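You operate a simulated robot arm through the tools that you are given. There is no shell and no other tool.

Carry out the task below with a simulated robot arm. There is one attempt and no reset: what you move stays moved.

TASK
Stop the pump, drain the tank to 30, refill it to 50 and start again.
Fine: read both levels on the sight glass; leave valves, knobs, main switch and sample lever alone; no trip.

It is judged by the outcome, as a careful person would: the job done as asked, and still so three seconds after it is handed in. It fails if anything else is knocked over, pushed out of place, dropped, spilled or broken.

THE ROBOT
A 7-joint arm with a fingered hand, fixed in place. Base frame: the origin is on the floor under the middle of its stand, x ahead of it, y to its left, z up; the work surface is at about z = 0.18. Lengths are in m, angles in degrees, forces in N, time in s.
It reaches about 1.256 m from its shoulder. Its first joint turns from -143.0 to 143.0 degrees. Payload 3 kg.
The TCP is the grasp point between the finger pads, 0.026 m short of the fingertips. In the tool frame z runs along the fingers and y along their closing line. The gripper opens to 0.148 m; its body begins 0.073 m behind the TCP. The gripper is a hand of 3 fingers: y runs from the thumb to the fingers, the wrist lies at [0, 0, -0.229] in the tool frame.
Orientation is that of the tool frame in the base frame, as a unit quaternion [x, y, z, w]. With the fingers straight down and closing along the base's y, the tool's x points along the base's -x, its y along +y and its z along -z.

THE INTERFACE
- The arm moves only by the tool apply_moves. Its arguments are lists of equal length, an entry for each row: "translation": the shift along the base's x, y, z in m, a list of three; "turn": the turn, a rotation vector about the base's x, y, z in degrees, a list of three. In form: {"translation": [[tx, ty, tz], ...], "turn": [[rx, ry, rz], ...]}. A call has 1 to 20 rows; each row is the pose to reach, as a shift and turn from the pose commanded when the call began. Each row takes 0.2 s and may step no farther than 0.05 m and 8.6 degrees from the row before; otherwise, the whole call is refused. A pose out of reach is approached as far as the arm can. The call stops where the force on the tool passes 40 N (or 10 N more than at its start, if that is more) or the arm is blocked; 0.2 s more then pass. In this call time passes only in rows, and 0.2 s behind the last. The reply holds the time, the measured pose of the TCP, the force on the tool along the base axes, the opening and the grip force, in the units named above and with some noise, with the torque about the TCP (base axes, N m) and any sound that the robot's microphone picked up.
- Cameras (640 x 400 px; columns grow to the right, rows downward): "scene" is fixed at [0.4075, 0.5095, 1.7507]; the picture's right is [-0.28, -0.96, 0.00], its down [-0.59, 0.17, -0.79] and it looks along [0.76, -0.22, -0.62] (base axes); focal length 340 px, centre (320, 200). "wrist" rides on the gripper at [0.068, -0.039, -0.09] in the tool frame; the picture's right is [0.50, 0.87, 0.00], its down [-0.66, 0.38, -0.65] and it looks along [-0.57, 0.33, 0.76] (tool axes); focal length 222 px, centre (320, 200). There is no depth. A picture from a camera that has moved, and an enlarged one, comes with that camera's place and axes in the base frame and with its lens. The place of the scene camera against the robot may be out by one fixed shift of up to 0.018 m in any direction.
- camera(camera): a new picture of that camera. No time passes.
- move_column(by): slides the trunk up (or, below 0, down) by that many m; the arm rides with it, the base frame stays. It gives what a move gives, with no picture.
- curl_fingers(finger1, finger2, thumb_bend): sets how far each is bent, from 0 (flat) to 1 (curled in); at 0.3 the hand is open as for a grip, at 0.7 the pads meet at the TCP. One left out holds its place. A second passes; each finger stops where it meets its share of the squeeze, and holds until it gets a number again. It is the only way to open and close the hand. It gives what a move gives, with no picture; readings hold the bend of each and the force on the fingers (four entries, about 0 where the hand has none), thumb and palm.
- close_up(camera, box): a new picture of the part [left, top, right, bottom] of that camera's present view, enlarged. No time passes.
- close_job(): hands the job in; it is judged then, once.

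Nothing tells you positions but the pictures and the camera data. Unless the task says otherwise, let go and move clear before handing in.

The tools are called as name(argument=value, ...) on one line, values as JSON. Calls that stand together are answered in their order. apply_moves: Moves the arm, as the interface text tells. Its arguments: {"type":"object","properties":{"translation":{"type":"array"},"turn":{"type":"array"}},"required":["translation","turn"]} The other tools are called the same way: move_column (by) moves the trunk up or down; curl_fingers (finger1, finger2, thumb_bend) moves the fingers one by one; camera (camera) takes a picture; close_up (camera, box) takes an enlarged picture of a part of a camera's view; close_job () hands the job in.

At the start:

```text
time_s: 0.0
ee_pos: [0.9003, 0.072, 1.4952]
orientation: [-0.001, 1.0, 0.0, 0.0]
contact_force: [-0.6, 0.0, 0.3]
ft_torque: [0.02, 0.02, -0.03]
gripper_width: 0.1479
grip_force: 0.0
shape: jaw
bend: [0.3, 0.3, 0.3]
finger forces: [0.1, 0.0, 0.0, 0.1, 0.1, 0.0]
trunk travel left (down, up): [-0.887, 0.003]
```

scene: 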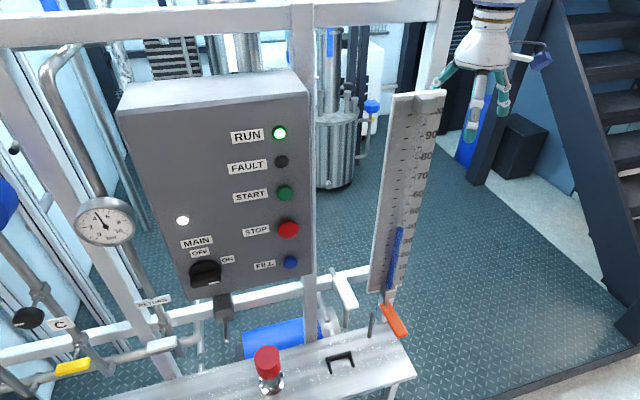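
wrist: 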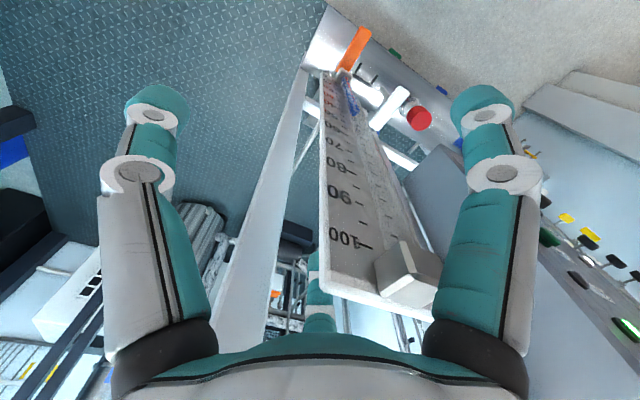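

I see a control panel with RUN lamp lit, START, STOP, FILL buttons, a MAIN knob, a sight glass with a scale to the right, an orange lever below it, and a red thing on the bench. I'll look closer before moving anything.

close_up(camera="scene", box=[160, 100, 320, 300])

close_up(camera="scene", box=[340, 80, 460, 340])

close_up(camera="scene", box=[200, 280, 440, 400])

close_up(camera="scene", box=[0, 160, 240, 400])

close_up(camera="wrist", box=[280, 0, 480, 160])

```text
2.00 times, centred on (240, 200) of scene
camera zoom: at [0.4075, 0.5095, 1.7507], right [-0.28, -0.96, 0.0], down [-0.59, 0.17, -0.79], along [0.76, -0.22, -0.62], focal length 680 px, centre (480, 200)
```

zoom: 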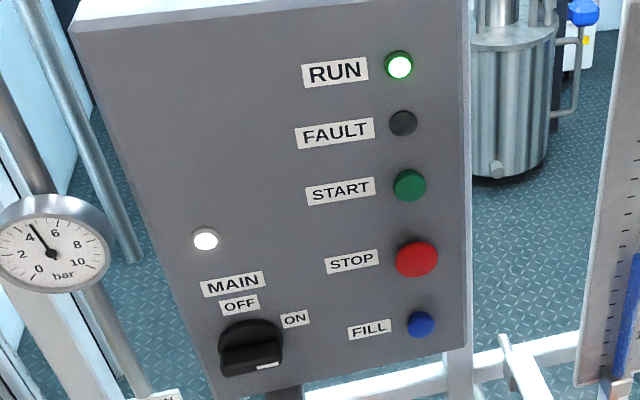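

```text
1.54 times, centred on (400, 210) of scene
camera zoom: at [0.4075, 0.5095, 1.7507], right [-0.28, -0.96, 0.0], down [-0.59, 0.17, -0.79], along [0.76, -0.22, -0.62], focal length 523 px, centre (197, 185)
```

zoom: 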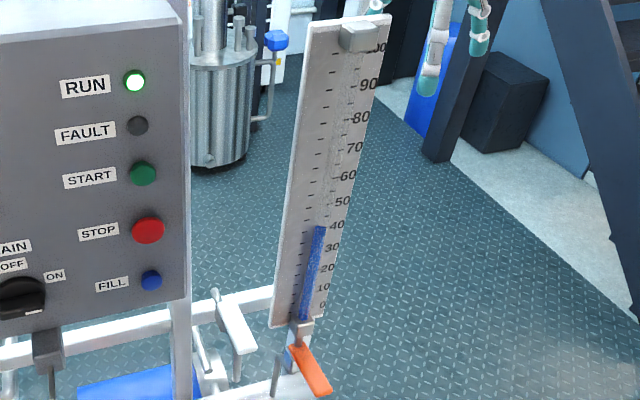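

```text
2.67 times, centred on (320, 340) of scene
camera zoom: at [0.4075, 0.5095, 1.7507], right [-0.28, -0.96, 0.0], down [-0.59, 0.17, -0.79], along [0.76, -0.22, -0.62], focal length 907 px, centre (320, -173)
```

zoom: 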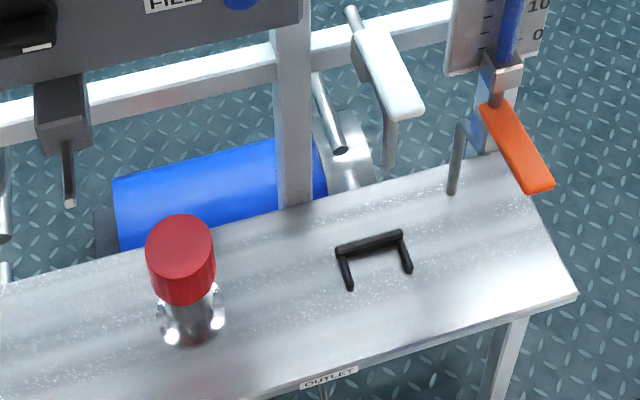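

```text
1.67 times, centred on (120, 280) of scene
camera zoom: at [0.4075, 0.5095, 1.7507], right [-0.28, -0.96, 0.0], down [-0.59, 0.17, -0.79], along [0.76, -0.22, -0.62], focal length 567 px, centre (653, 67)
```

zoom: 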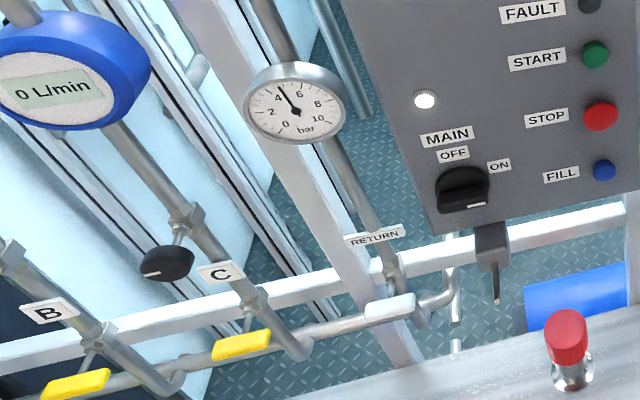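

```text
2.50 times, centred on (380, 80) of wrist
camera zoom: at [0.833, 0.0302, 1.5852], right [-0.5, 0.87, 0.0], down [0.66, 0.38, 0.65], along [0.57, 0.33, -0.76], focal length 555 px, centre (170, 500)
```

zoom: 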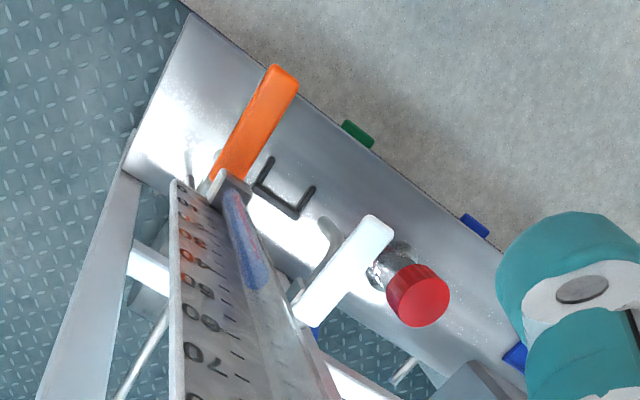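

The sight glass stands close to the hand (its top is about [0.95, 0.12, 1.47]) and reads about 40. I'll back the hand straight away from it to get a wider wrist view of the bench, levers and labels.

apply_moves(translation=[[-0.04, 0, 0], [-0.08, 0, 0], [-0.12, 0, 0], [-0.16, 0, 0], [-0.2, 0, 0], [-0.24, 0, 0], [-0.28, 0, 0], [-0.32, 0, 0]], turn=[[0, 0, 0], [0, 0, 0], [0, 0, 0], [0, 0, 0], [0, 0, 0], [0, 0, 0], [0, 0, 0], [0, 0, 0]])

camera(camera="wrist")

camera(camera="scene")

```text
time_s: 1.8
ee_pos: [0.7581, 0.0709, 1.4984]
orientation: [0.0, 1.0, -0.001, 0.001]
contact_force: [0.5, 0.8, 1.0]
ft_torque: [0.03, -0.01, 0.03]
gripper_width: 0.1483
grip_force: 0.1
shape: jaw
bend: [0.3, 0.3, 0.3]
finger forces: [0.1, 0.0, 0.0, 0.0, 0.0, 0.1]
out of reach, approached as far as the arm can: row 4, 5, 6, 7, 8
trunk travel left (down, up): [-0.887, 0.003]
```

```text
taken
camera wrist: at [0.69, 0.0313, 1.5896], right [-0.5, 0.87, 0.0], down [0.65, 0.38, 0.65], along [0.57, 0.33, -0.76], focal length 222 px, centre (320, 200)
```

wrist: 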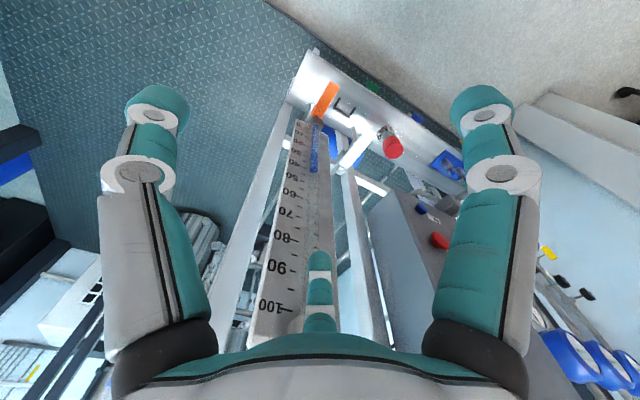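

```text
taken
```

scene: 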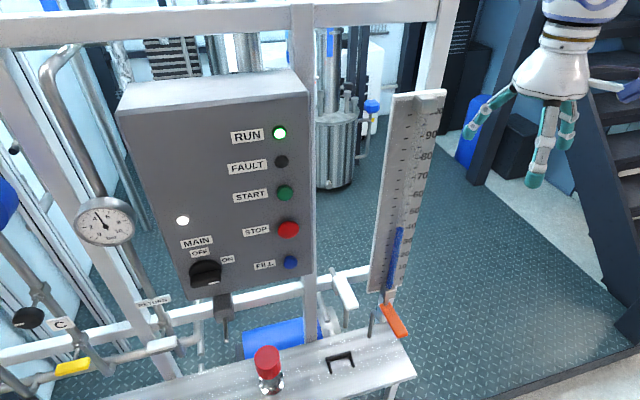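

The buttons come out on the vertical line x≈0.89, y≈0.43 (START z≈1.39, STOP z≈1.30, FILL z≈1.21), and the bench is at z≈0.62. The arm can't fold back further at this height, so I'll lower the trunk some to get a clearer view of the levers and their labels.

move_column(by=-0.35)

camera(camera="wrist")

```text
time_s: 5.2
ee_pos: [0.7604, 0.0709, 1.1489]
orientation: [0.0, 1.0, -0.001, 0.0]
contact_force: [0.7, 0.7, 0.1]
ft_torque: [0.03, 0.0, 0.0]
gripper_width: 0.1478
grip_force: 0.0
shape: jaw
bend: [0.3, 0.3, 0.3]
finger forces: [0.1, 0.0, 0.0, 0.0, 0.0, 0.0]
trunk travel left (down, up): [-0.537, 0.353]
```

```text
taken
camera wrist: at [0.6909, 0.031, 1.2393], right [-0.5, 0.87, 0.0], down [0.66, 0.38, 0.65], along [0.57, 0.33, -0.76], focal length 222 px, centre (320, 200)
```

wrist: 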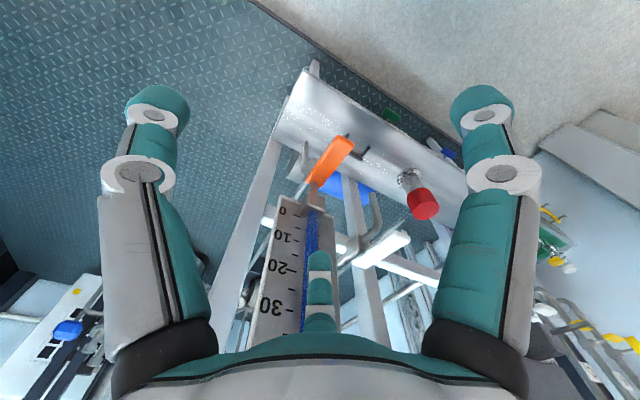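

The orange lever sits right under the glass, with the black loop and the red cap on the bench behind it. I'll pull the arm up and back for a wider look at the bench front and its labels.

apply_moves(translation=[[-0.02, 0, 0.04], [-0.04, 0, 0.08], [-0.06, 0, 0.12], [-0.08, 0, 0.16], [-0.11, 0, 0.2], [-0.15, 0, 0.22], [-0.19, 0, 0.24], [-0.23, 0, 0.24], [-0.27, 0, 0.24]], turn=[[0, 0, 0], [0, 0, 0], [0, 0, 0], [0, 0, 0], [0, 0, 0], [0, 0, 0], [0, 0, 0], [0, 0, 0], [0, 0, 0]])

camera(camera="wrist")

```text
time_s: 7.2
ee_pos: [0.7594, 0.0711, 1.1488]
orientation: [0.001, 1.0, 0.0, 0.0]
contact_force: [-0.1, -0.2, 0.4]
ft_torque: [0.0, 0.01, 0.03]
gripper_width: 0.148
grip_force: 0.0
shape: jaw
bend: [0.3, 0.3, 0.3]
finger forces: [0.1, 0.0, 0.0, 0.1, 0.0, 0.0]
out of reach, approached as far as the arm can: row 1, 2, 3, 4, 5, 6, 7, 8, 9
trunk travel left (down, up): [-0.537, 0.353]
```

```text
taken
camera wrist: at [0.691, 0.031, 1.2393], right [-0.5, 0.87, 0.0], down [0.66, 0.38, 0.65], along [0.57, 0.33, -0.76], focal length 222 px, centre (320, 200)
```

wrist: 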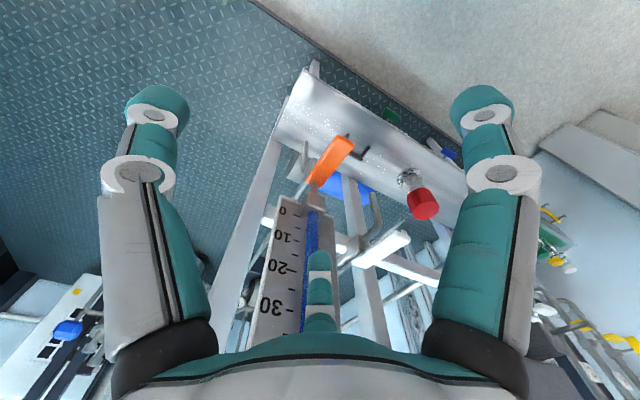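

The arm is at a fold limit with the hand pointing straight down. I'll pitch the hand forward, which should free the wrist and aim its camera nearly level at the rig.

apply_moves(translation=[[0, 0, 0], [0, 0, 0], [0, 0, 0], [-0.01, 0, 0], [-0.03, 0, 0], [-0.06, 0, 0]], turn=[[0, -7, 0], [0, -14, 0], [0, -21, 0], [0, -28, 0], [0, -35, 0], [0, -40, 0]])

camera(camera="wrist")

```text
time_s: 8.6
ee_pos: [0.7814, 0.1203, 1.2581]
orientation: [0.066, 0.98, 0.016, 0.186]
contact_force: [-0.7, -0.5, 1.5]
ft_torque: [0.03, 0.01, -0.01]
gripper_width: 0.1479
grip_force: 0.0
shape: jaw
bend: [0.3, 0.3, 0.3]
finger forces: [0.0, 0.1, 0.0, 0.0, 0.1, 0.1]
out of reach, approached as far as the arm can: row 1, 2, 3, 4, 5, 6
trunk travel left (down, up): [-0.537, 0.353]
```

```text
taken
camera wrist: at [0.6801, 0.088, 1.3163], right [-0.35, 0.93, -0.13], down [0.41, 0.28, 0.87], along [0.84, 0.25, -0.48], focal length 222 px, centre (320, 200)
```

wrist: 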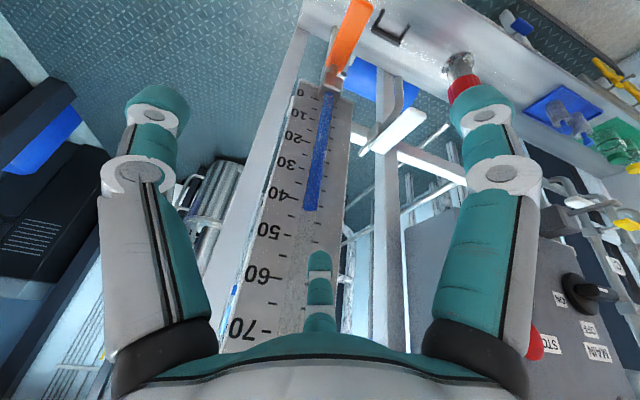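

The reached pose differs from what I asked, so I need to know what the commanded pose is now. I'll send a zero move to see whether it still counts as out of reach.

apply_moves(translation=[[0, 0, 0]], turn=[[0, 0, 0]])

camera(camera="scene")

```text
time_s: 9.0
ee_pos: [0.7836, 0.1183, 1.2597]
orientation: [0.066, 0.98, 0.017, 0.186]
contact_force: [1.0, -1.0, 0.6]
ft_torque: [0.03, 0.0, 0.0]
gripper_width: 0.1483
grip_force: 0.1
shape: jaw
bend: [0.3, 0.3, 0.3]
finger forces: [0.1, 0.0, 0.1, 0.0, 0.0, 0.1]
trunk travel left (down, up): [-0.537, 0.353]
```

```text
taken
```

scene: 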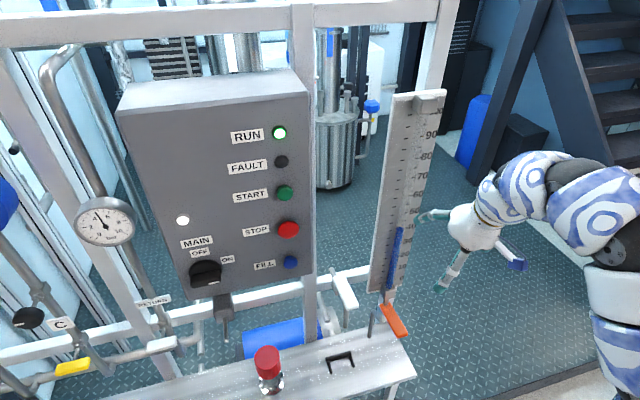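

The commanded pose resets to the pose reached, good. I'll zoom the present wrist view to look for labels near the levers, and the lower bench.

close_up(camera="wrist", box=[260, 0, 480, 160])

close_up(camera="wrist", box=[420, 0, 640, 200])

close_up(camera="scene", box=[300, 270, 440, 400])

close_up(camera="scene", box=[130, 280, 330, 400])

```text
2.50 times, centred on (370, 80) of wrist
camera zoom: at [0.6814, 0.087, 1.3165], right [-0.35, 0.93, -0.13], down [0.41, 0.28, 0.87], along [0.84, 0.25, -0.48], focal length 555 px, centre (195, 500)
```

zoom: 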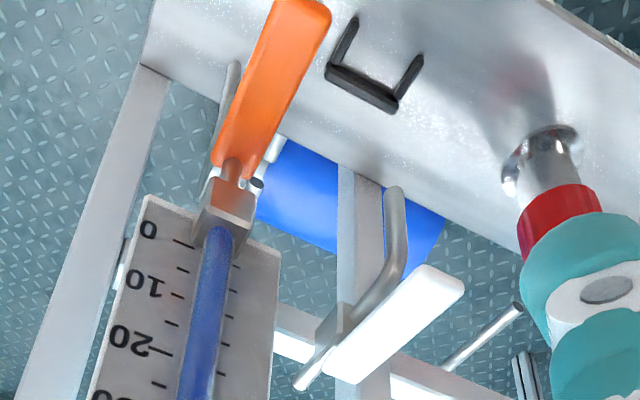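

```text
2.00 times, centred on (530, 100) of wrist
camera zoom: at [0.6814, 0.087, 1.3165], right [-0.35, 0.93, -0.13], down [0.41, 0.28, 0.87], along [0.84, 0.25, -0.48], focal length 444 px, centre (-100, 400)
```

zoom: 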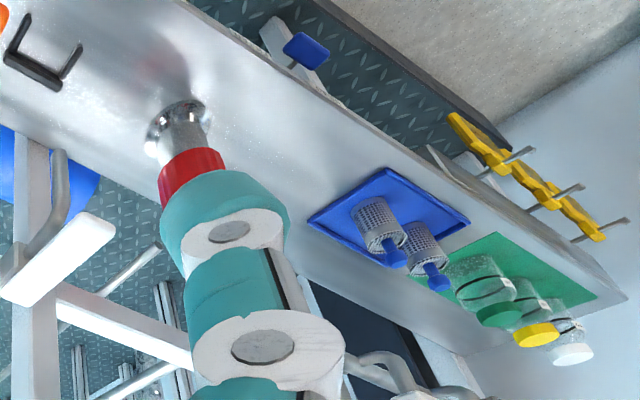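

```text
3.08 times, centred on (370, 335) of scene
camera zoom: at [0.4075, 0.5095, 1.7507], right [-0.28, -0.96, 0.0], down [-0.59, 0.17, -0.79], along [0.76, -0.22, -0.62], focal length 1047 px, centre (166, -215)
```

zoom: 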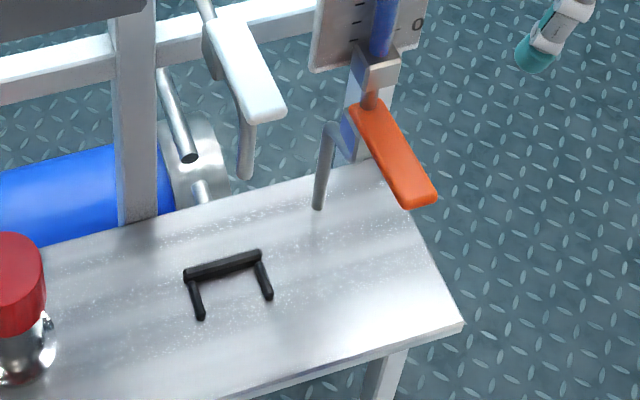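

```text
3.20 times, centred on (230, 340) of scene
camera zoom: at [0.4075, 0.5095, 1.7507], right [-0.28, -0.96, 0.0], down [-0.59, 0.17, -0.79], along [0.76, -0.22, -0.62], focal length 1088 px, centre (608, -248)
```

zoom: 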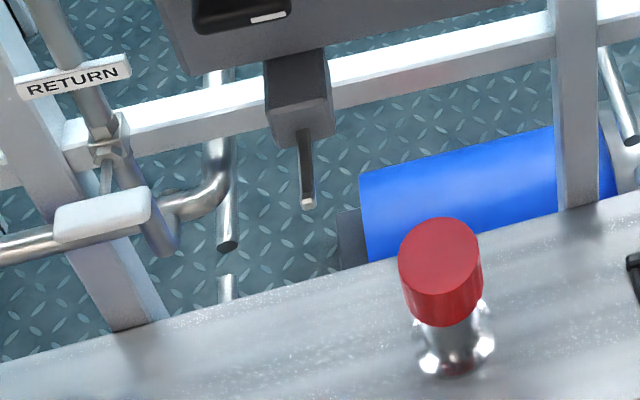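

No labels on the levers are visible from here, so I need a lower frontal view. I'll slide the hand sideways to −y, clear of the orange lever, then lower the trunk and look level at the bench.

apply_moves(translation=[[0, -0.04, 0], [0, -0.08, 0], [0, -0.12, 0], [0, -0.16, 0], [0, -0.2, 0]], turn=[[0, -4, 0], [0, -8, 0], [0, -12, 0], [0, -16, 0], [0, -20, 0]])

camera(camera="wrist")

camera(camera="scene")

```text
time_s: 10.2
ee_pos: [0.859, 0.0682, 1.2924]
orientation: [0.108, 0.945, 0.054, 0.303]
contact_force: [-6.0, 0.1, -0.1]
ft_torque: [-0.02, -0.13, 0.19]
gripper_width: 0.1473
grip_force: 0.1
shape: jaw
bend: [0.3, 0.34, 0.3]
finger forces: [0.0, 5.6, 0.0, 0.0, 0.1, 0.0]
out of reach, approached as far as the arm can: row 1, 2, 3, 4, 5
trunk travel left (down, up): [-0.537, 0.353]
```

```text
taken
camera wrist: at [0.7446, 0.0412, 1.3209], right [-0.25, 0.96, -0.14], down [0.2, 0.19, 0.96], along [0.95, 0.21, -0.24], focal length 222 px, centre (320, 200)
```

wrist: 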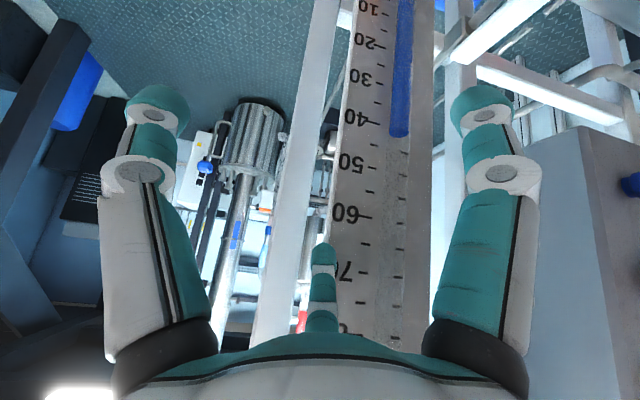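

```text
taken
```

scene: 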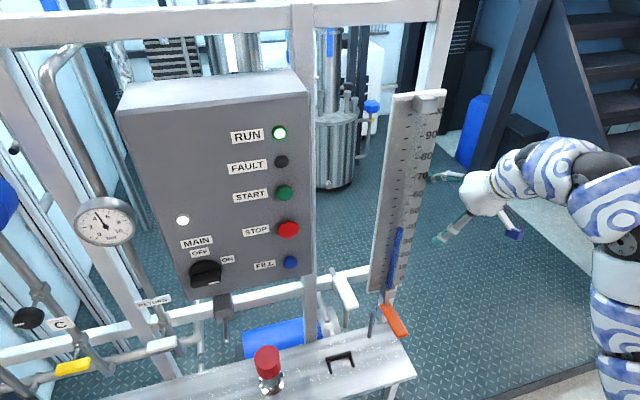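

The hand drifted forward because the arm could not hold the asked pose, and one finger is now lightly touching the sight-glass board (about 6 N). I'll return straight back along the way it came.

apply_moves(translation=[[-0.03, 0.02, -0.013], [-0.055, 0.037, -0.024], [-0.075, 0.05, -0.033]], turn=[[-1.5, 5, 1.5], [-3, 9.7, 3], [-4.3, 14.2, 4.4]])

camera(camera="scene")

```text
time_s: 11.0
ee_pos: [0.8064, 0.1249, 1.2709]
orientation: [0.065, 0.981, 0.014, 0.184]
contact_force: [-0.6, -0.5, -0.4]
ft_torque: [0.0, -0.01, -0.03]
gripper_width: 0.1479
grip_force: 0.0
shape: jaw
bend: [0.3, 0.3, 0.3]
finger forces: [0.0, 0.0, 0.0, 0.1, 0.1, 0.0]
out of reach, approached as far as the arm can: row 1, 2, 3
trunk travel left (down, up): [-0.537, 0.353]
```

```text
taken
```

scene: 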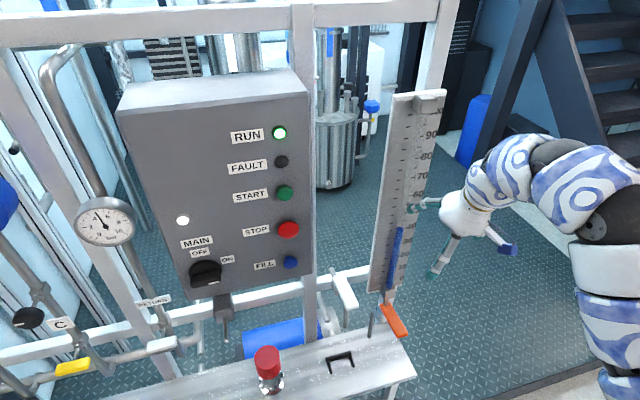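

Contact is gone and the board looks unmoved. I'll test carefully with small steps which directions are free: down and slightly back.

apply_moves(translation=[[-0.01, 0, -0.03], [-0.02, 0, -0.06]], turn=[[0, 0, 0], [0, 0, 0]])

```text
time_s: 11.6
ee_pos: [0.7925, 0.1213, 1.2405]
orientation: [0.066, 0.98, 0.016, 0.186]
contact_force: [-0.3, -0.2, 0.4]
ft_torque: [-0.01, -0.01, -0.01]
gripper_width: 0.1481
grip_force: 0.0
shape: jaw
bend: [0.3, 0.3, 0.3]
finger forces: [0.0, 0.0, 0.1, 0.1, 0.0, 0.0]
out of reach, approached as far as the arm can: row 2
trunk travel left (down, up): [-0.537, 0.353]
```

Row one was free, so I'll try a sideways step toward −y with no turn, in small steps.

apply_moves(translation=[[0, -0.03, 0], [0, -0.06, 0]], turn=[[0, 0, 0], [0, 0, 0]])

```text
time_s: 12.2
ee_pos: [0.7934, 0.1225, 1.2409]
orientation: [0.066, 0.98, 0.016, 0.185]
contact_force: [-0.2, -0.3, -0.8]
ft_torque: [0.01, -0.01, 0.01]
gripper_width: 0.1481
grip_force: 0.0
shape: jaw
bend: [0.3, 0.3, 0.3]
finger forces: [0.1, 0.1, 0.1, 0.0, 0.1, 0.1]
out of reach, approached as far as the arm can: row 1, 2
trunk travel left (down, up): [-0.537, 0.353]
```

−y is blocked; I'll try +y (toward the panel side), which should unfold the arm.

apply_moves(translation=[[0, 0.03, 0], [0, 0.06, 0]], turn=[[0, 0, 0], [0, 0, 0]])

```text
time_s: 12.8
ee_pos: [0.7932, 0.184, 1.2401]
orientation: [0.066, 0.98, 0.016, 0.186]
contact_force: [0.9, 0.8, 0.2]
ft_torque: [0.0, -0.01, 0.0]
gripper_width: 0.1479
grip_force: 0.1
shape: jaw
bend: [0.3, 0.3, 0.3]
finger forces: [0.1, 0.1, 0.0, 0.0, 0.0, 0.0]
trunk travel left (down, up): [-0.537, 0.353]
```

+y is free. I'll keep going +y while easing back in x to gain room from the rig.

apply_moves(translation=[[-0.02, 0.04, 0], [-0.04, 0.08, 0], [-0.06, 0.12, 0], [-0.08, 0.16, 0]], turn=[[0, 0, 0], [0, 0, 0], [0, 0, 0], [0, 0, 0]])

camera(camera="wrist")

camera(camera="scene")

```text
time_s: 13.8
ee_pos: [0.713, 0.3432, 1.2411]
orientation: [0.067, 0.98, 0.015, 0.185]
contact_force: [-1.1, -0.1, -0.2]
ft_torque: [0.05, 0.02, -0.01]
gripper_width: 0.148
grip_force: 0.1
shape: jaw
bend: [0.3, 0.3, 0.3]
finger forces: [0.1, 0.0, 0.0, 0.1, 0.0, 0.1]
trunk travel left (down, up): [-0.537, 0.353]
```

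```text
taken
camera wrist: at [0.6124, 0.3116, 1.2987], right [-0.35, 0.93, -0.13], down [0.41, 0.28, 0.87], along [0.84, 0.25, -0.48], focal length 222 px, centre (320, 200)
```

wrist: 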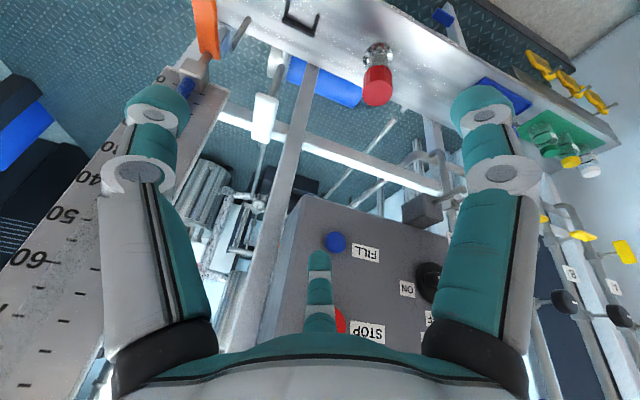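

```text
taken
```

scene: 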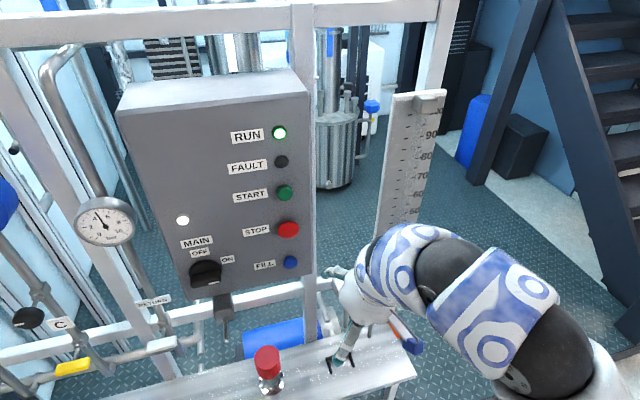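

Now the arm has freedom. I'll lower the hand and ease it back, to view the bench-top levers from the front.

apply_moves(translation=[[-0.02, 0, -0.04], [-0.04, 0, -0.08], [-0.06, 0, -0.12], [-0.08, 0, -0.16], [-0.1, 0, -0.2]], turn=[[0, 0, 0], [0, 0, 0], [0, 0, 0], [0, 0, 0], [0, 0, 0]])

camera(camera="wrist")

camera(camera="scene")

```text
time_s: 15.0
ee_pos: [0.6318, 0.3684, 1.0316]
orientation: [0.067, 0.98, 0.021, 0.184]
contact_force: [-0.3, -1.0, -3.5]
ft_torque: [0.13, -0.16, 0.04]
gripper_width: 0.1476
grip_force: 0.1
shape: jaw
bend: [0.3, 0.3, 0.3]
finger forces: [0.0, 0.0, 0.0, 0.0, 0.0, 0.0]
out of reach, approached as far as the arm can: row 3, 4, 5
trunk travel left (down, up): [-0.537, 0.353]
```

```text
taken
camera wrist: at [0.5316, 0.337, 1.0891], right [-0.35, 0.93, -0.12], down [0.42, 0.27, 0.87], along [0.84, 0.26, -0.48], focal length 222 px, centre (320, 200)
```

wrist: 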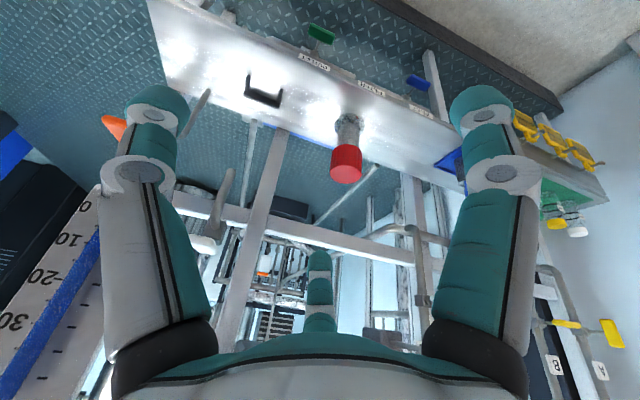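

```text
taken
```

scene: 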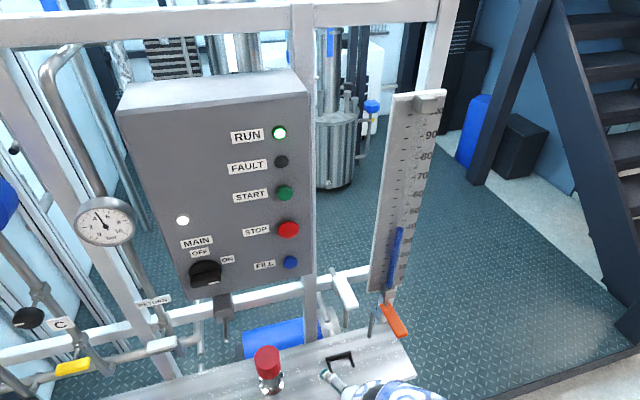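

I can now see labels along the bench's front edge above coloured handles. I'll zoom in on them.

close_up(camera="wrist", box=[270, 10, 450, 130])

close_up(camera="wrist", box=[160, 60, 400, 240])

close_up(camera="wrist", box=[0, 80, 240, 260])

close_up(camera="wrist", box=[440, 60, 640, 260])

```text
3.33 times, centred on (360, 70) of wrist
camera zoom: at [0.5316, 0.337, 1.0891], right [-0.35, 0.93, -0.12], down [0.42, 0.27, 0.87], along [0.84, 0.26, -0.48], focal length 740 px, centre (187, 633)
```

zoom: 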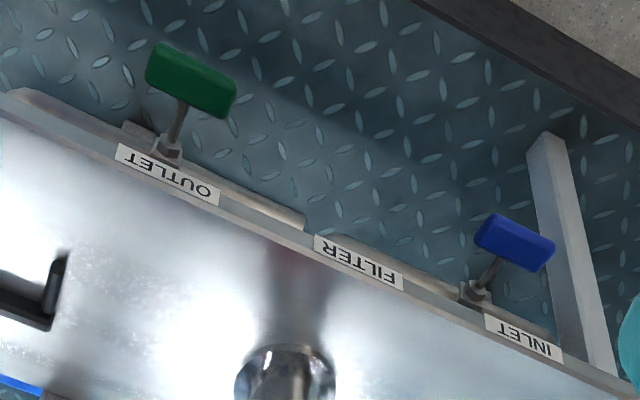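

```text
2.22 times, centred on (280, 150) of wrist
camera zoom: at [0.5316, 0.337, 1.0891], right [-0.35, 0.93, -0.12], down [0.42, 0.27, 0.87], along [0.84, 0.26, -0.48], focal length 494 px, centre (409, 311)
```

zoom: 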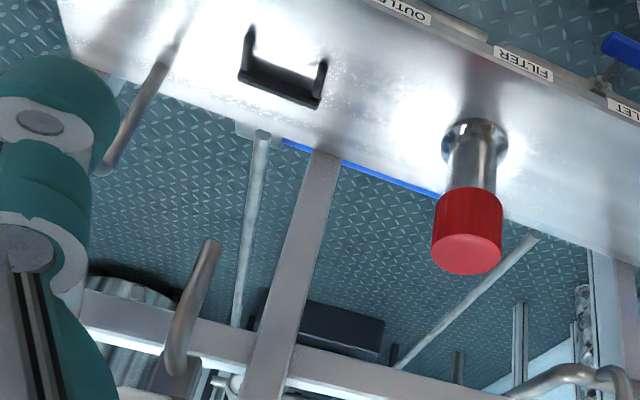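

```text
2.22 times, centred on (120, 170) of wrist
camera zoom: at [0.5316, 0.337, 1.0891], right [-0.35, 0.93, -0.12], down [0.42, 0.27, 0.87], along [0.84, 0.26, -0.48], focal length 494 px, centre (764, 267)
```

zoom: 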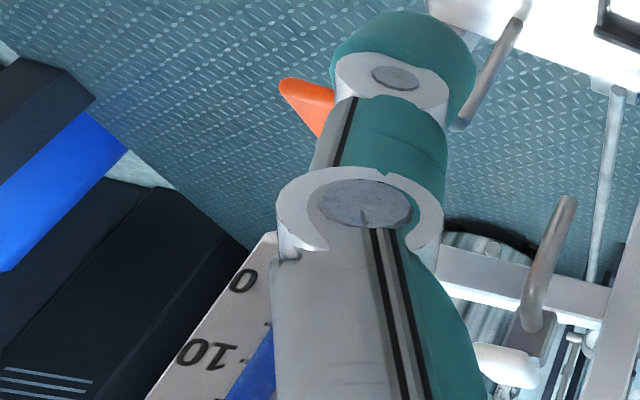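

```text
2.00 times, centred on (540, 160) of wrist
camera zoom: at [0.5316, 0.337, 1.0891], right [-0.35, 0.93, -0.12], down [0.42, 0.27, 0.87], along [0.84, 0.26, -0.48], focal length 444 px, centre (-120, 280)
```

zoom: 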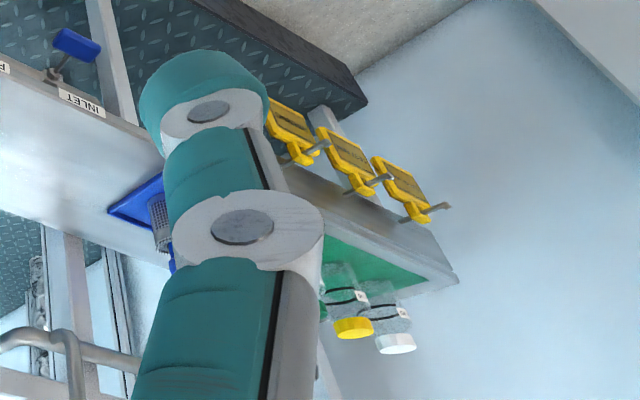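

The front edge holds the OUTLET, FILTER and INLET valves, which are to be left alone. The two paddle levers (orange under the glass, white on the rail) still need identifying. I'll yaw the hand to swing the camera toward them.

apply_moves(translation=[[0, 0, 0.02], [0, 0, 0.04], [0, 0, 0.06], [0, 0, 0.06], [0, 0, 0.06], [0, 0, 0.06]], turn=[[0, 0, -8], [0, 0, -16], [0, 0, -24], [0, 0, -32], [0, 0, -40], [0, 0, -48]])

camera(camera="wrist")

```text
time_s: 16.4
ee_pos: [0.6298, 0.3647, 1.0841]
orientation: [0.461, 0.868, -0.061, 0.176]
contact_force: [1.1, 1.4, -0.4]
ft_torque: [0.05, 0.02, 0.0]
gripper_width: 0.1479
grip_force: 0.2
shape: jaw
bend: [0.3, 0.3, 0.3]
finger forces: [0.1, 0.0, 0.0, 0.0, 0.0, 0.0]
trunk travel left (down, up): [-0.537, 0.353]
```

```text
taken
camera wrist: at [0.54, 0.4172, 1.1419], right [0.45, 0.88, -0.13], down [0.49, -0.12, 0.87], along [0.75, -0.46, -0.48], focal length 222 px, centre (320, 200)
```

wrist: 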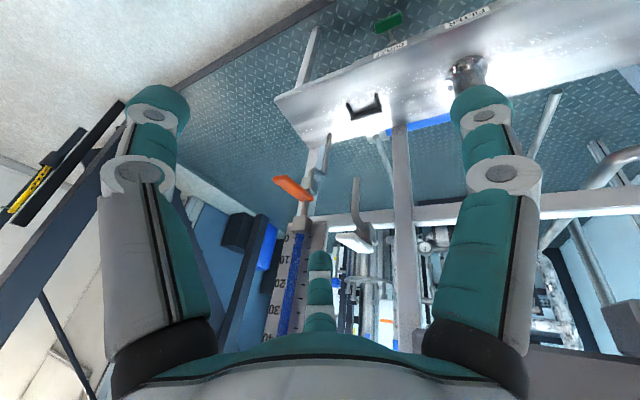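

The yaw went freely, and both levers are now in view. Zooming in on them.

close_up(camera="wrist", box=[260, 120, 420, 260])

close_up(camera="wrist", box=[260, 220, 340, 340])

```text
2.86 times, centred on (340, 190) of wrist
camera zoom: at [0.54, 0.4172, 1.1419], right [0.45, 0.88, -0.13], down [0.49, -0.12, 0.87], along [0.75, -0.46, -0.48], focal length 635 px, centre (263, 229)
```

zoom: 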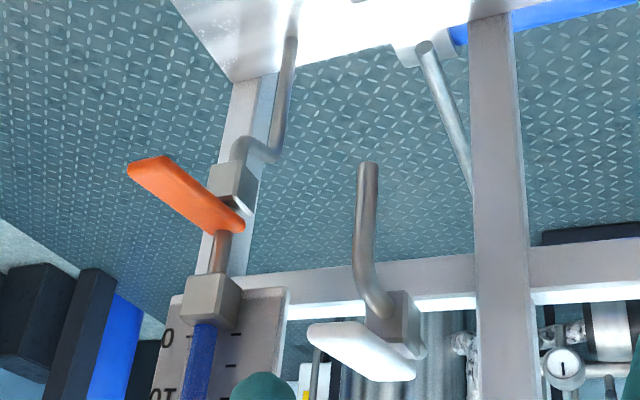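

```text
3.33 times, centred on (300, 280) of wrist
camera zoom: at [0.54, 0.4172, 1.1419], right [0.45, 0.88, -0.13], down [0.49, -0.12, 0.87], along [0.75, -0.46, -0.48], focal length 740 px, centre (387, -67)
```

zoom: 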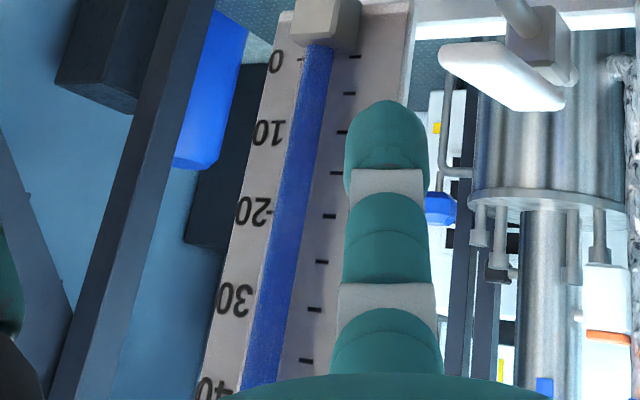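

The bench bracket lies under the white lever's spout (jar spot), so white is the sample lever. The orange lever on the line out of the bottom of the sight glass is the drain: a horizontal paddle from about (0.93, 0.155, 0.886) to (0.83, 0.14, 0.887). I'll zoom to learn how it pivots.

close_up(camera="scene", box=[355, 280, 425, 345])

close_up(camera="wrist", box=[265, 165, 345, 245])

close_up(camera="scene", box=[310, 260, 370, 325])

```text
6.15 times, centred on (390, 312) of scene
camera zoom: at [0.4075, 0.5095, 1.7507], right [-0.28, -0.96, 0.0], down [-0.59, 0.17, -0.79], along [0.76, -0.22, -0.62], focal length 2093 px, centre (-111, -492)
```

zoom: 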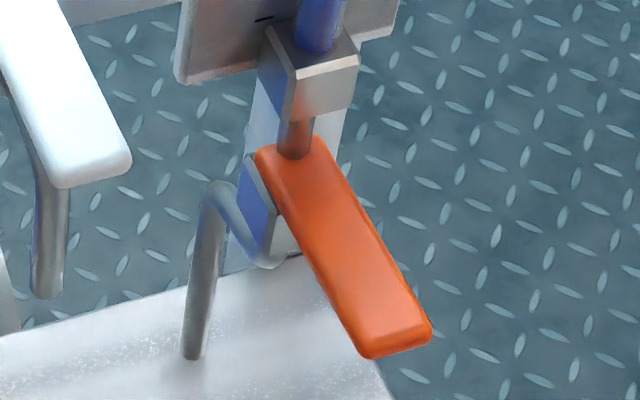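

```text
5.00 times, centred on (305, 205) of wrist
camera zoom: at [0.54, 0.4172, 1.1419], right [0.45, 0.88, -0.13], down [0.49, -0.12, 0.87], along [0.75, -0.46, -0.48], focal length 1111 px, centre (395, 175)
```

zoom: 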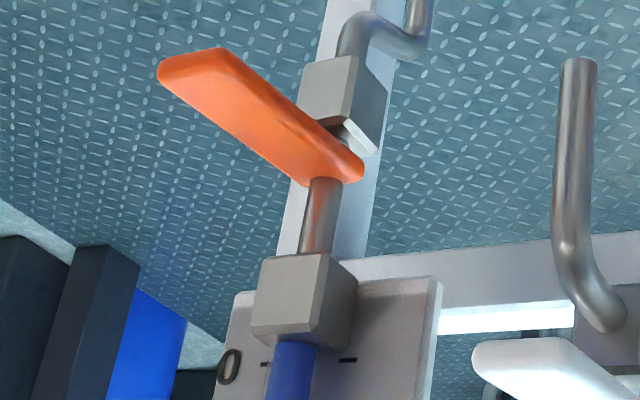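

```text
6.15 times, centred on (340, 292) of scene
camera zoom: at [0.4075, 0.5095, 1.7507], right [-0.28, -0.96, 0.0], down [-0.59, 0.17, -0.79], along [0.76, -0.22, -0.62], focal length 2093 px, centre (197, -369)
```

zoom: 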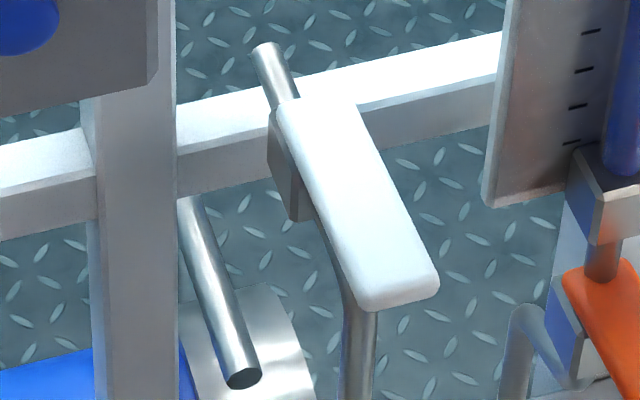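

Orange is a paddle atop a valve block under the glass, apparently a press-down drain tap, and white is the same kind with the jar bracket under it. First comes STOP. I'll lower the trunk a bit so the arm works less folded.

move_column(by=-0.15)

apply_moves(translation=[[0, 0, 0.04], [0, 0, 0.08], [0, 0, 0.12], [0, 0, 0.16], [0, 0, 0.2]], turn=[[0, 0, 0], [0, 0, 0], [0, 0, 0], [0, 0, 0], [0, 0, 0]])

camera(camera="scene")

```text
time_s: 18.2
ee_pos: [0.6305, 0.3643, 0.9339]
orientation: [0.46, 0.868, -0.062, 0.175]
contact_force: [0.1, 0.9, -0.5]
ft_torque: [0.02, 0.02, 0.01]
gripper_width: 0.1481
grip_force: 0.1
shape: jaw
bend: [0.3, 0.3, 0.3]
finger forces: [0.1, 0.0, 0.0, 0.0, 0.0, 0.1]
trunk travel left (down, up): [-0.387, 0.503]
```

```text
time_s: 19.4
ee_pos: [0.6326, 0.3613, 1.0818]
orientation: [0.459, 0.868, -0.058, 0.179]
contact_force: [-0.4, -0.2, 0.4]
ft_torque: [0.01, 0.04, 0.02]
gripper_width: 0.1483
grip_force: 0.0
shape: jaw
bend: [0.3, 0.3, 0.3]
finger forces: [0.0, 0.0, 0.0, 0.1, 0.0, 0.0]
out of reach, approached as far as the arm can: row 4, 5
trunk travel left (down, up): [-0.387, 0.503]
```

```text
taken
```

scene: 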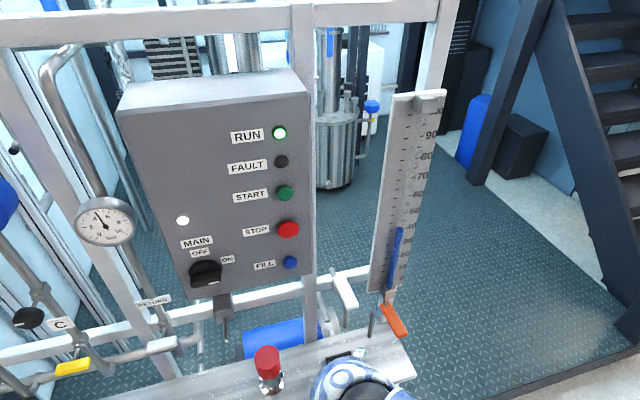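

With the hand down, height is the limit; pitching forward should free it. I'll rotate toward pointing at the panel (+x) in two halves, staying well short of the panel.

apply_moves(translation=[[0.0, 0.005, 0.0], [0.0, 0.01, 0.01], [0.01, 0.015, 0.02], [0.02, 0.02, 0.03], [0.03, 0.03, 0.04], [0.04, 0.04, 0.05]], turn=[[3.7, -7.0, -1.0], [7.4, -14.0, -2.0], [11.1, -21.0, -3.0], [14.8, -28.0, -3.9], [18.5, -35.0, -4.9], [22.2, -42.0, -5.9]])

camera(camera="wrist")

camera(camera="scene")

```text
time_s: 20.8
ee_pos: [0.6717, 0.3989, 1.1329]
orientation: [0.517, 0.719, 0.265, 0.381]
contact_force: [0.3, 0.7, -0.4]
ft_torque: [0.0, 0.01, 0.01]
gripper_width: 0.1482
grip_force: 0.1
shape: jaw
bend: [0.3, 0.3, 0.3]
finger forces: [0.0, 0.1, 0.0, 0.0, 0.0, 0.0]
trunk travel left (down, up): [-0.387, 0.503]
```

```text
taken
camera wrist: at [0.5636, 0.4502, 1.1354], right [0.39, 0.75, 0.53], down [-0.22, -0.49, 0.85], along [0.9, -0.44, -0.02], focal length 222 px, centre (320, 200)
```

wrist: 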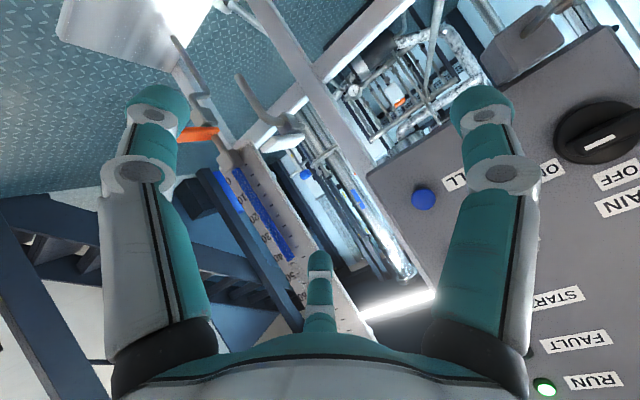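

```text
taken
```

scene: 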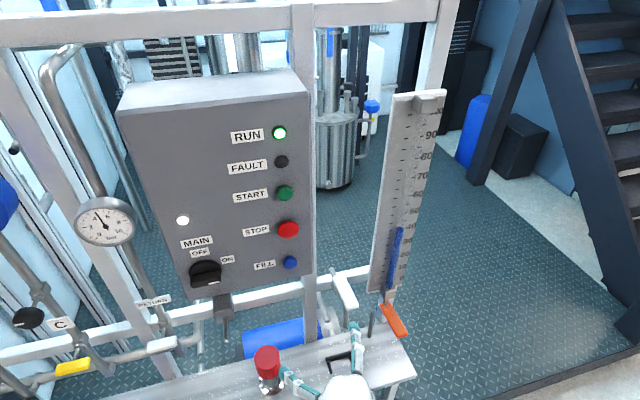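

That went exactly as asked. I'll finish the turn so the fingers point at the panel, still well short of it.

apply_moves(translation=[[0.01, 0.007, 0.03], [0.02, 0.014, 0.06], [0.03, 0.021, 0.09], [0.04, 0.028, 0.12], [0.05, 0.036, 0.14]], turn=[[3.7, -6.96, -0.98], [7.4, -13.9, -1.96], [11.1, -20.9, -2.94], [14.8, -27.8, -3.9], [18.5, -34.8, -4.9]])

camera(camera="wrist")

camera(camera="scene")

```text
time_s: 22.0
ee_pos: [0.7194, 0.4355, 1.2729]
orientation: [0.499, 0.5, 0.5, 0.501]
contact_force: [0.1, -0.1, 0.4]
ft_torque: [0.01, -0.01, 0.01]
gripper_width: 0.1479
grip_force: 0.1
shape: jaw
bend: [0.3, 0.3, 0.3]
finger forces: [0.0, 0.0, 0.0, 0.1, 0.1, 0.0]
trunk travel left (down, up): [-0.387, 0.503]
```

```text
taken
camera wrist: at [0.6281, 0.5015, 1.2338], right [0.0, 0.5, 0.87], down [-0.65, -0.65, 0.38], along [0.76, -0.57, 0.33], focal length 222 px, centre (320, 200)
```

wrist: 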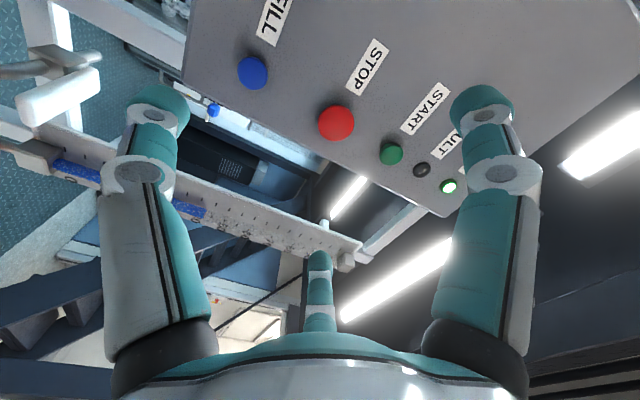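

```text
taken
```

scene: 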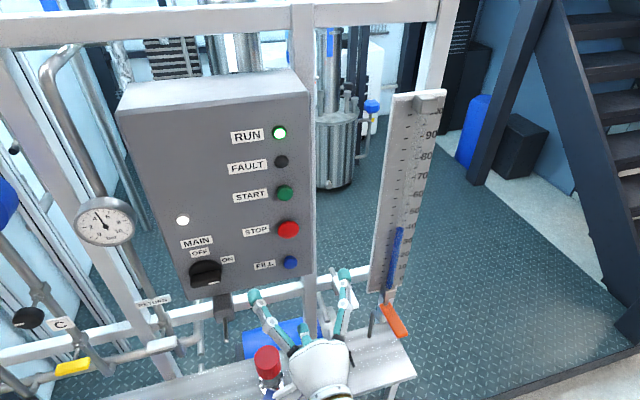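

Orientation is exactly right now. From the wrist views the buttons come out at y≈0.424: FILL z≈1.200, STOP z≈1.300, START z≈1.383, faces at x≈0.88. I'll close the fingers to make a poker and look at its tip.

curl_fingers(finger1=0.7, finger2=0.7, thumb_bend=0.7)

camera(camera="wrist")

close_up(camera="scene", box=[220, 200, 420, 400])

```text
time_s: 23.0
ee_pos: [0.7198, 0.4344, 1.2721]
orientation: [0.499, 0.501, 0.5, 0.5]
contact_force: [0.9, 0.0, 0.3]
ft_torque: [0.01, -0.01, 0.0]
gripper_width: 0.0001
grip_force: 0.1
shape: fingers
bend: [0.69, 0.69, 0.7]
finger forces: [0.0, 0.1, 0.0, 0.0, 0.0, 0.0]
trunk travel left (down, up): [-0.387, 0.503]
```

```text
taken
camera wrist: at [0.6281, 0.5009, 1.2337], right [0.0, 0.5, 0.86], down [-0.65, -0.65, 0.38], along [0.76, -0.57, 0.33], focal length 222 px, centre (320, 200)
```

wrist: 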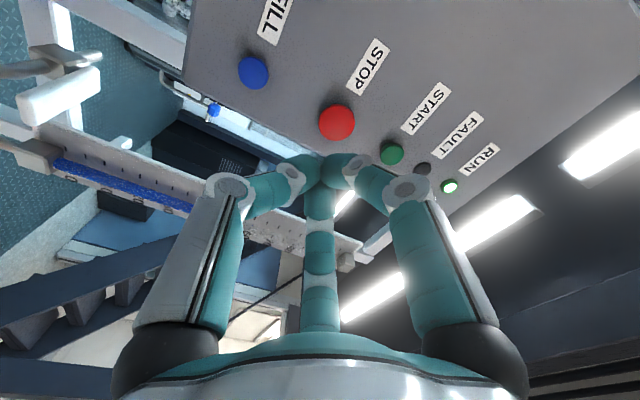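

```text
2.00 times, centred on (320, 300) of scene
camera zoom: at [0.4075, 0.5095, 1.7507], right [-0.28, -0.96, 0.0], down [-0.59, 0.17, -0.79], along [0.76, -0.22, -0.62], focal length 680 px, centre (320, 0)
```

zoom: 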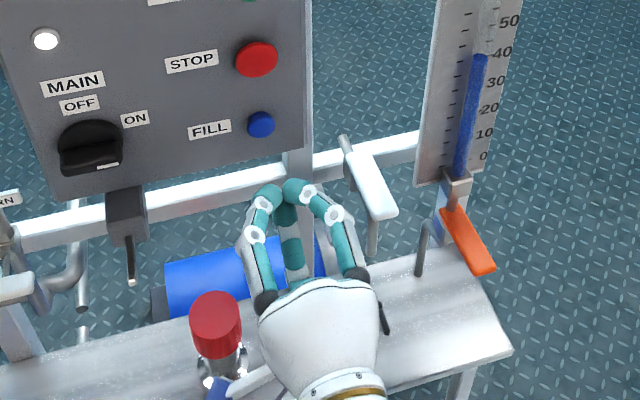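

The tips meet in a compact cluster. I'll align with STOP at y≈0.424, z≈1.300 and approach to a few centimetres off.

apply_moves(translation=[[0.02, -0.005, 0.015], [0.05, -0.0105, 0.027], [0.08, -0.0105, 0.027], [0.1, -0.0105, 0.027], [0.115, -0.0105, 0.027]], turn=[[0, 0, 0], [0, 0, 0], [0, 0, 0], [0, 0, 0], [0, 0, 0]])

camera(camera="wrist")

close_up(camera="scene", box=[200, 120, 400, 300])

```text
time_s: 24.2
ee_pos: [0.8369, 0.4223, 1.2988]
orientation: [0.5, 0.5, 0.499, 0.501]
contact_force: [0.2, -0.2, -0.4]
ft_torque: [-0.01, 0.04, -0.01]
gripper_width: 0.0004
grip_force: 0.0
shape: fingers
bend: [0.69, 0.69, 0.7]
finger forces: [0.1, 0.0, 0.1, 0.0, 0.0, 0.0]
trunk travel left (down, up): [-0.387, 0.503]
```

```text
taken
camera wrist: at [0.746, 0.4888, 1.2607], right [0.0, 0.5, 0.87], down [-0.65, -0.65, 0.38], along [0.76, -0.57, 0.33], focal length 222 px, centre (320, 200)
```

wrist: 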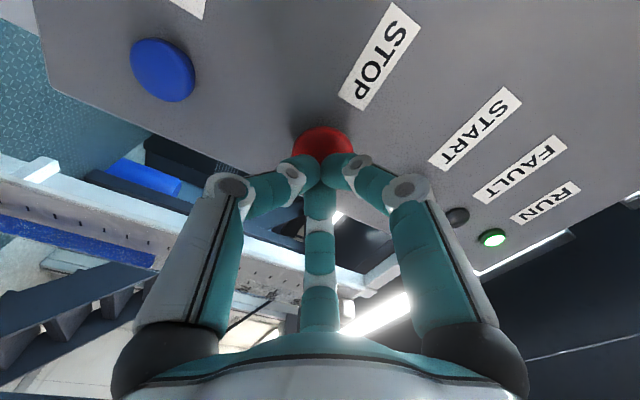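

```text
2.22 times, centred on (300, 210) of scene
camera zoom: at [0.4075, 0.5095, 1.7507], right [-0.28, -0.96, 0.0], down [-0.59, 0.17, -0.79], along [0.76, -0.22, -0.62], focal length 756 px, centre (364, 178)
```

zoom: 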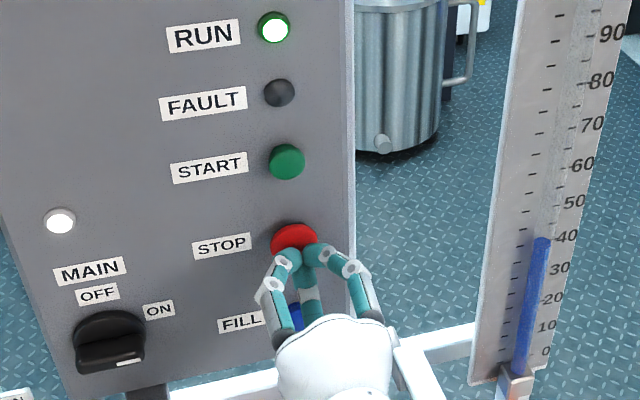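

Well lined up with STOP. I'll press in with small steps.

apply_moves(translation=[[0.008, 0, 0], [0.016, 0, 0], [0.024, 0, 0]], turn=[[0, 0, 0], [0, 0, 0], [0, 0, 0]])

close_up(camera="scene", box=[200, 120, 400, 300])

```text
time_s: 25.0
ee_pos: [0.8567, 0.4265, 1.2999]
orientation: [0.499, 0.5, 0.501, 0.5]
contact_force: [-21.5, -4.0, -4.6]
ft_torque: [-0.01, 0.22, -0.11]
gripper_width: 0.0
grip_force: 13.1
shape: fingers
bend: [0.7, 0.7, 0.7]
finger forces: [4.4, 6.2, 0.0, 0.0, 15.4, 0.1]
trunk travel left (down, up): [-0.387, 0.503]
heard: click
```

```text
2.22 times, centred on (300, 210) of scene
camera zoom: at [0.4075, 0.5095, 1.7507], right [-0.28, -0.96, 0.0], down [-0.59, 0.17, -0.79], along [0.76, -0.22, -0.62], focal length 756 px, centre (364, 178)
```

zoom: 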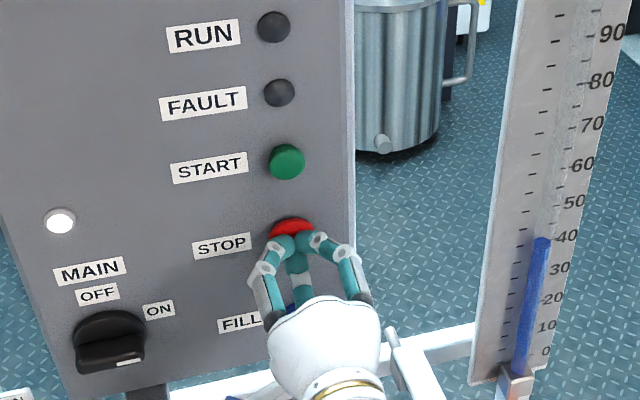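

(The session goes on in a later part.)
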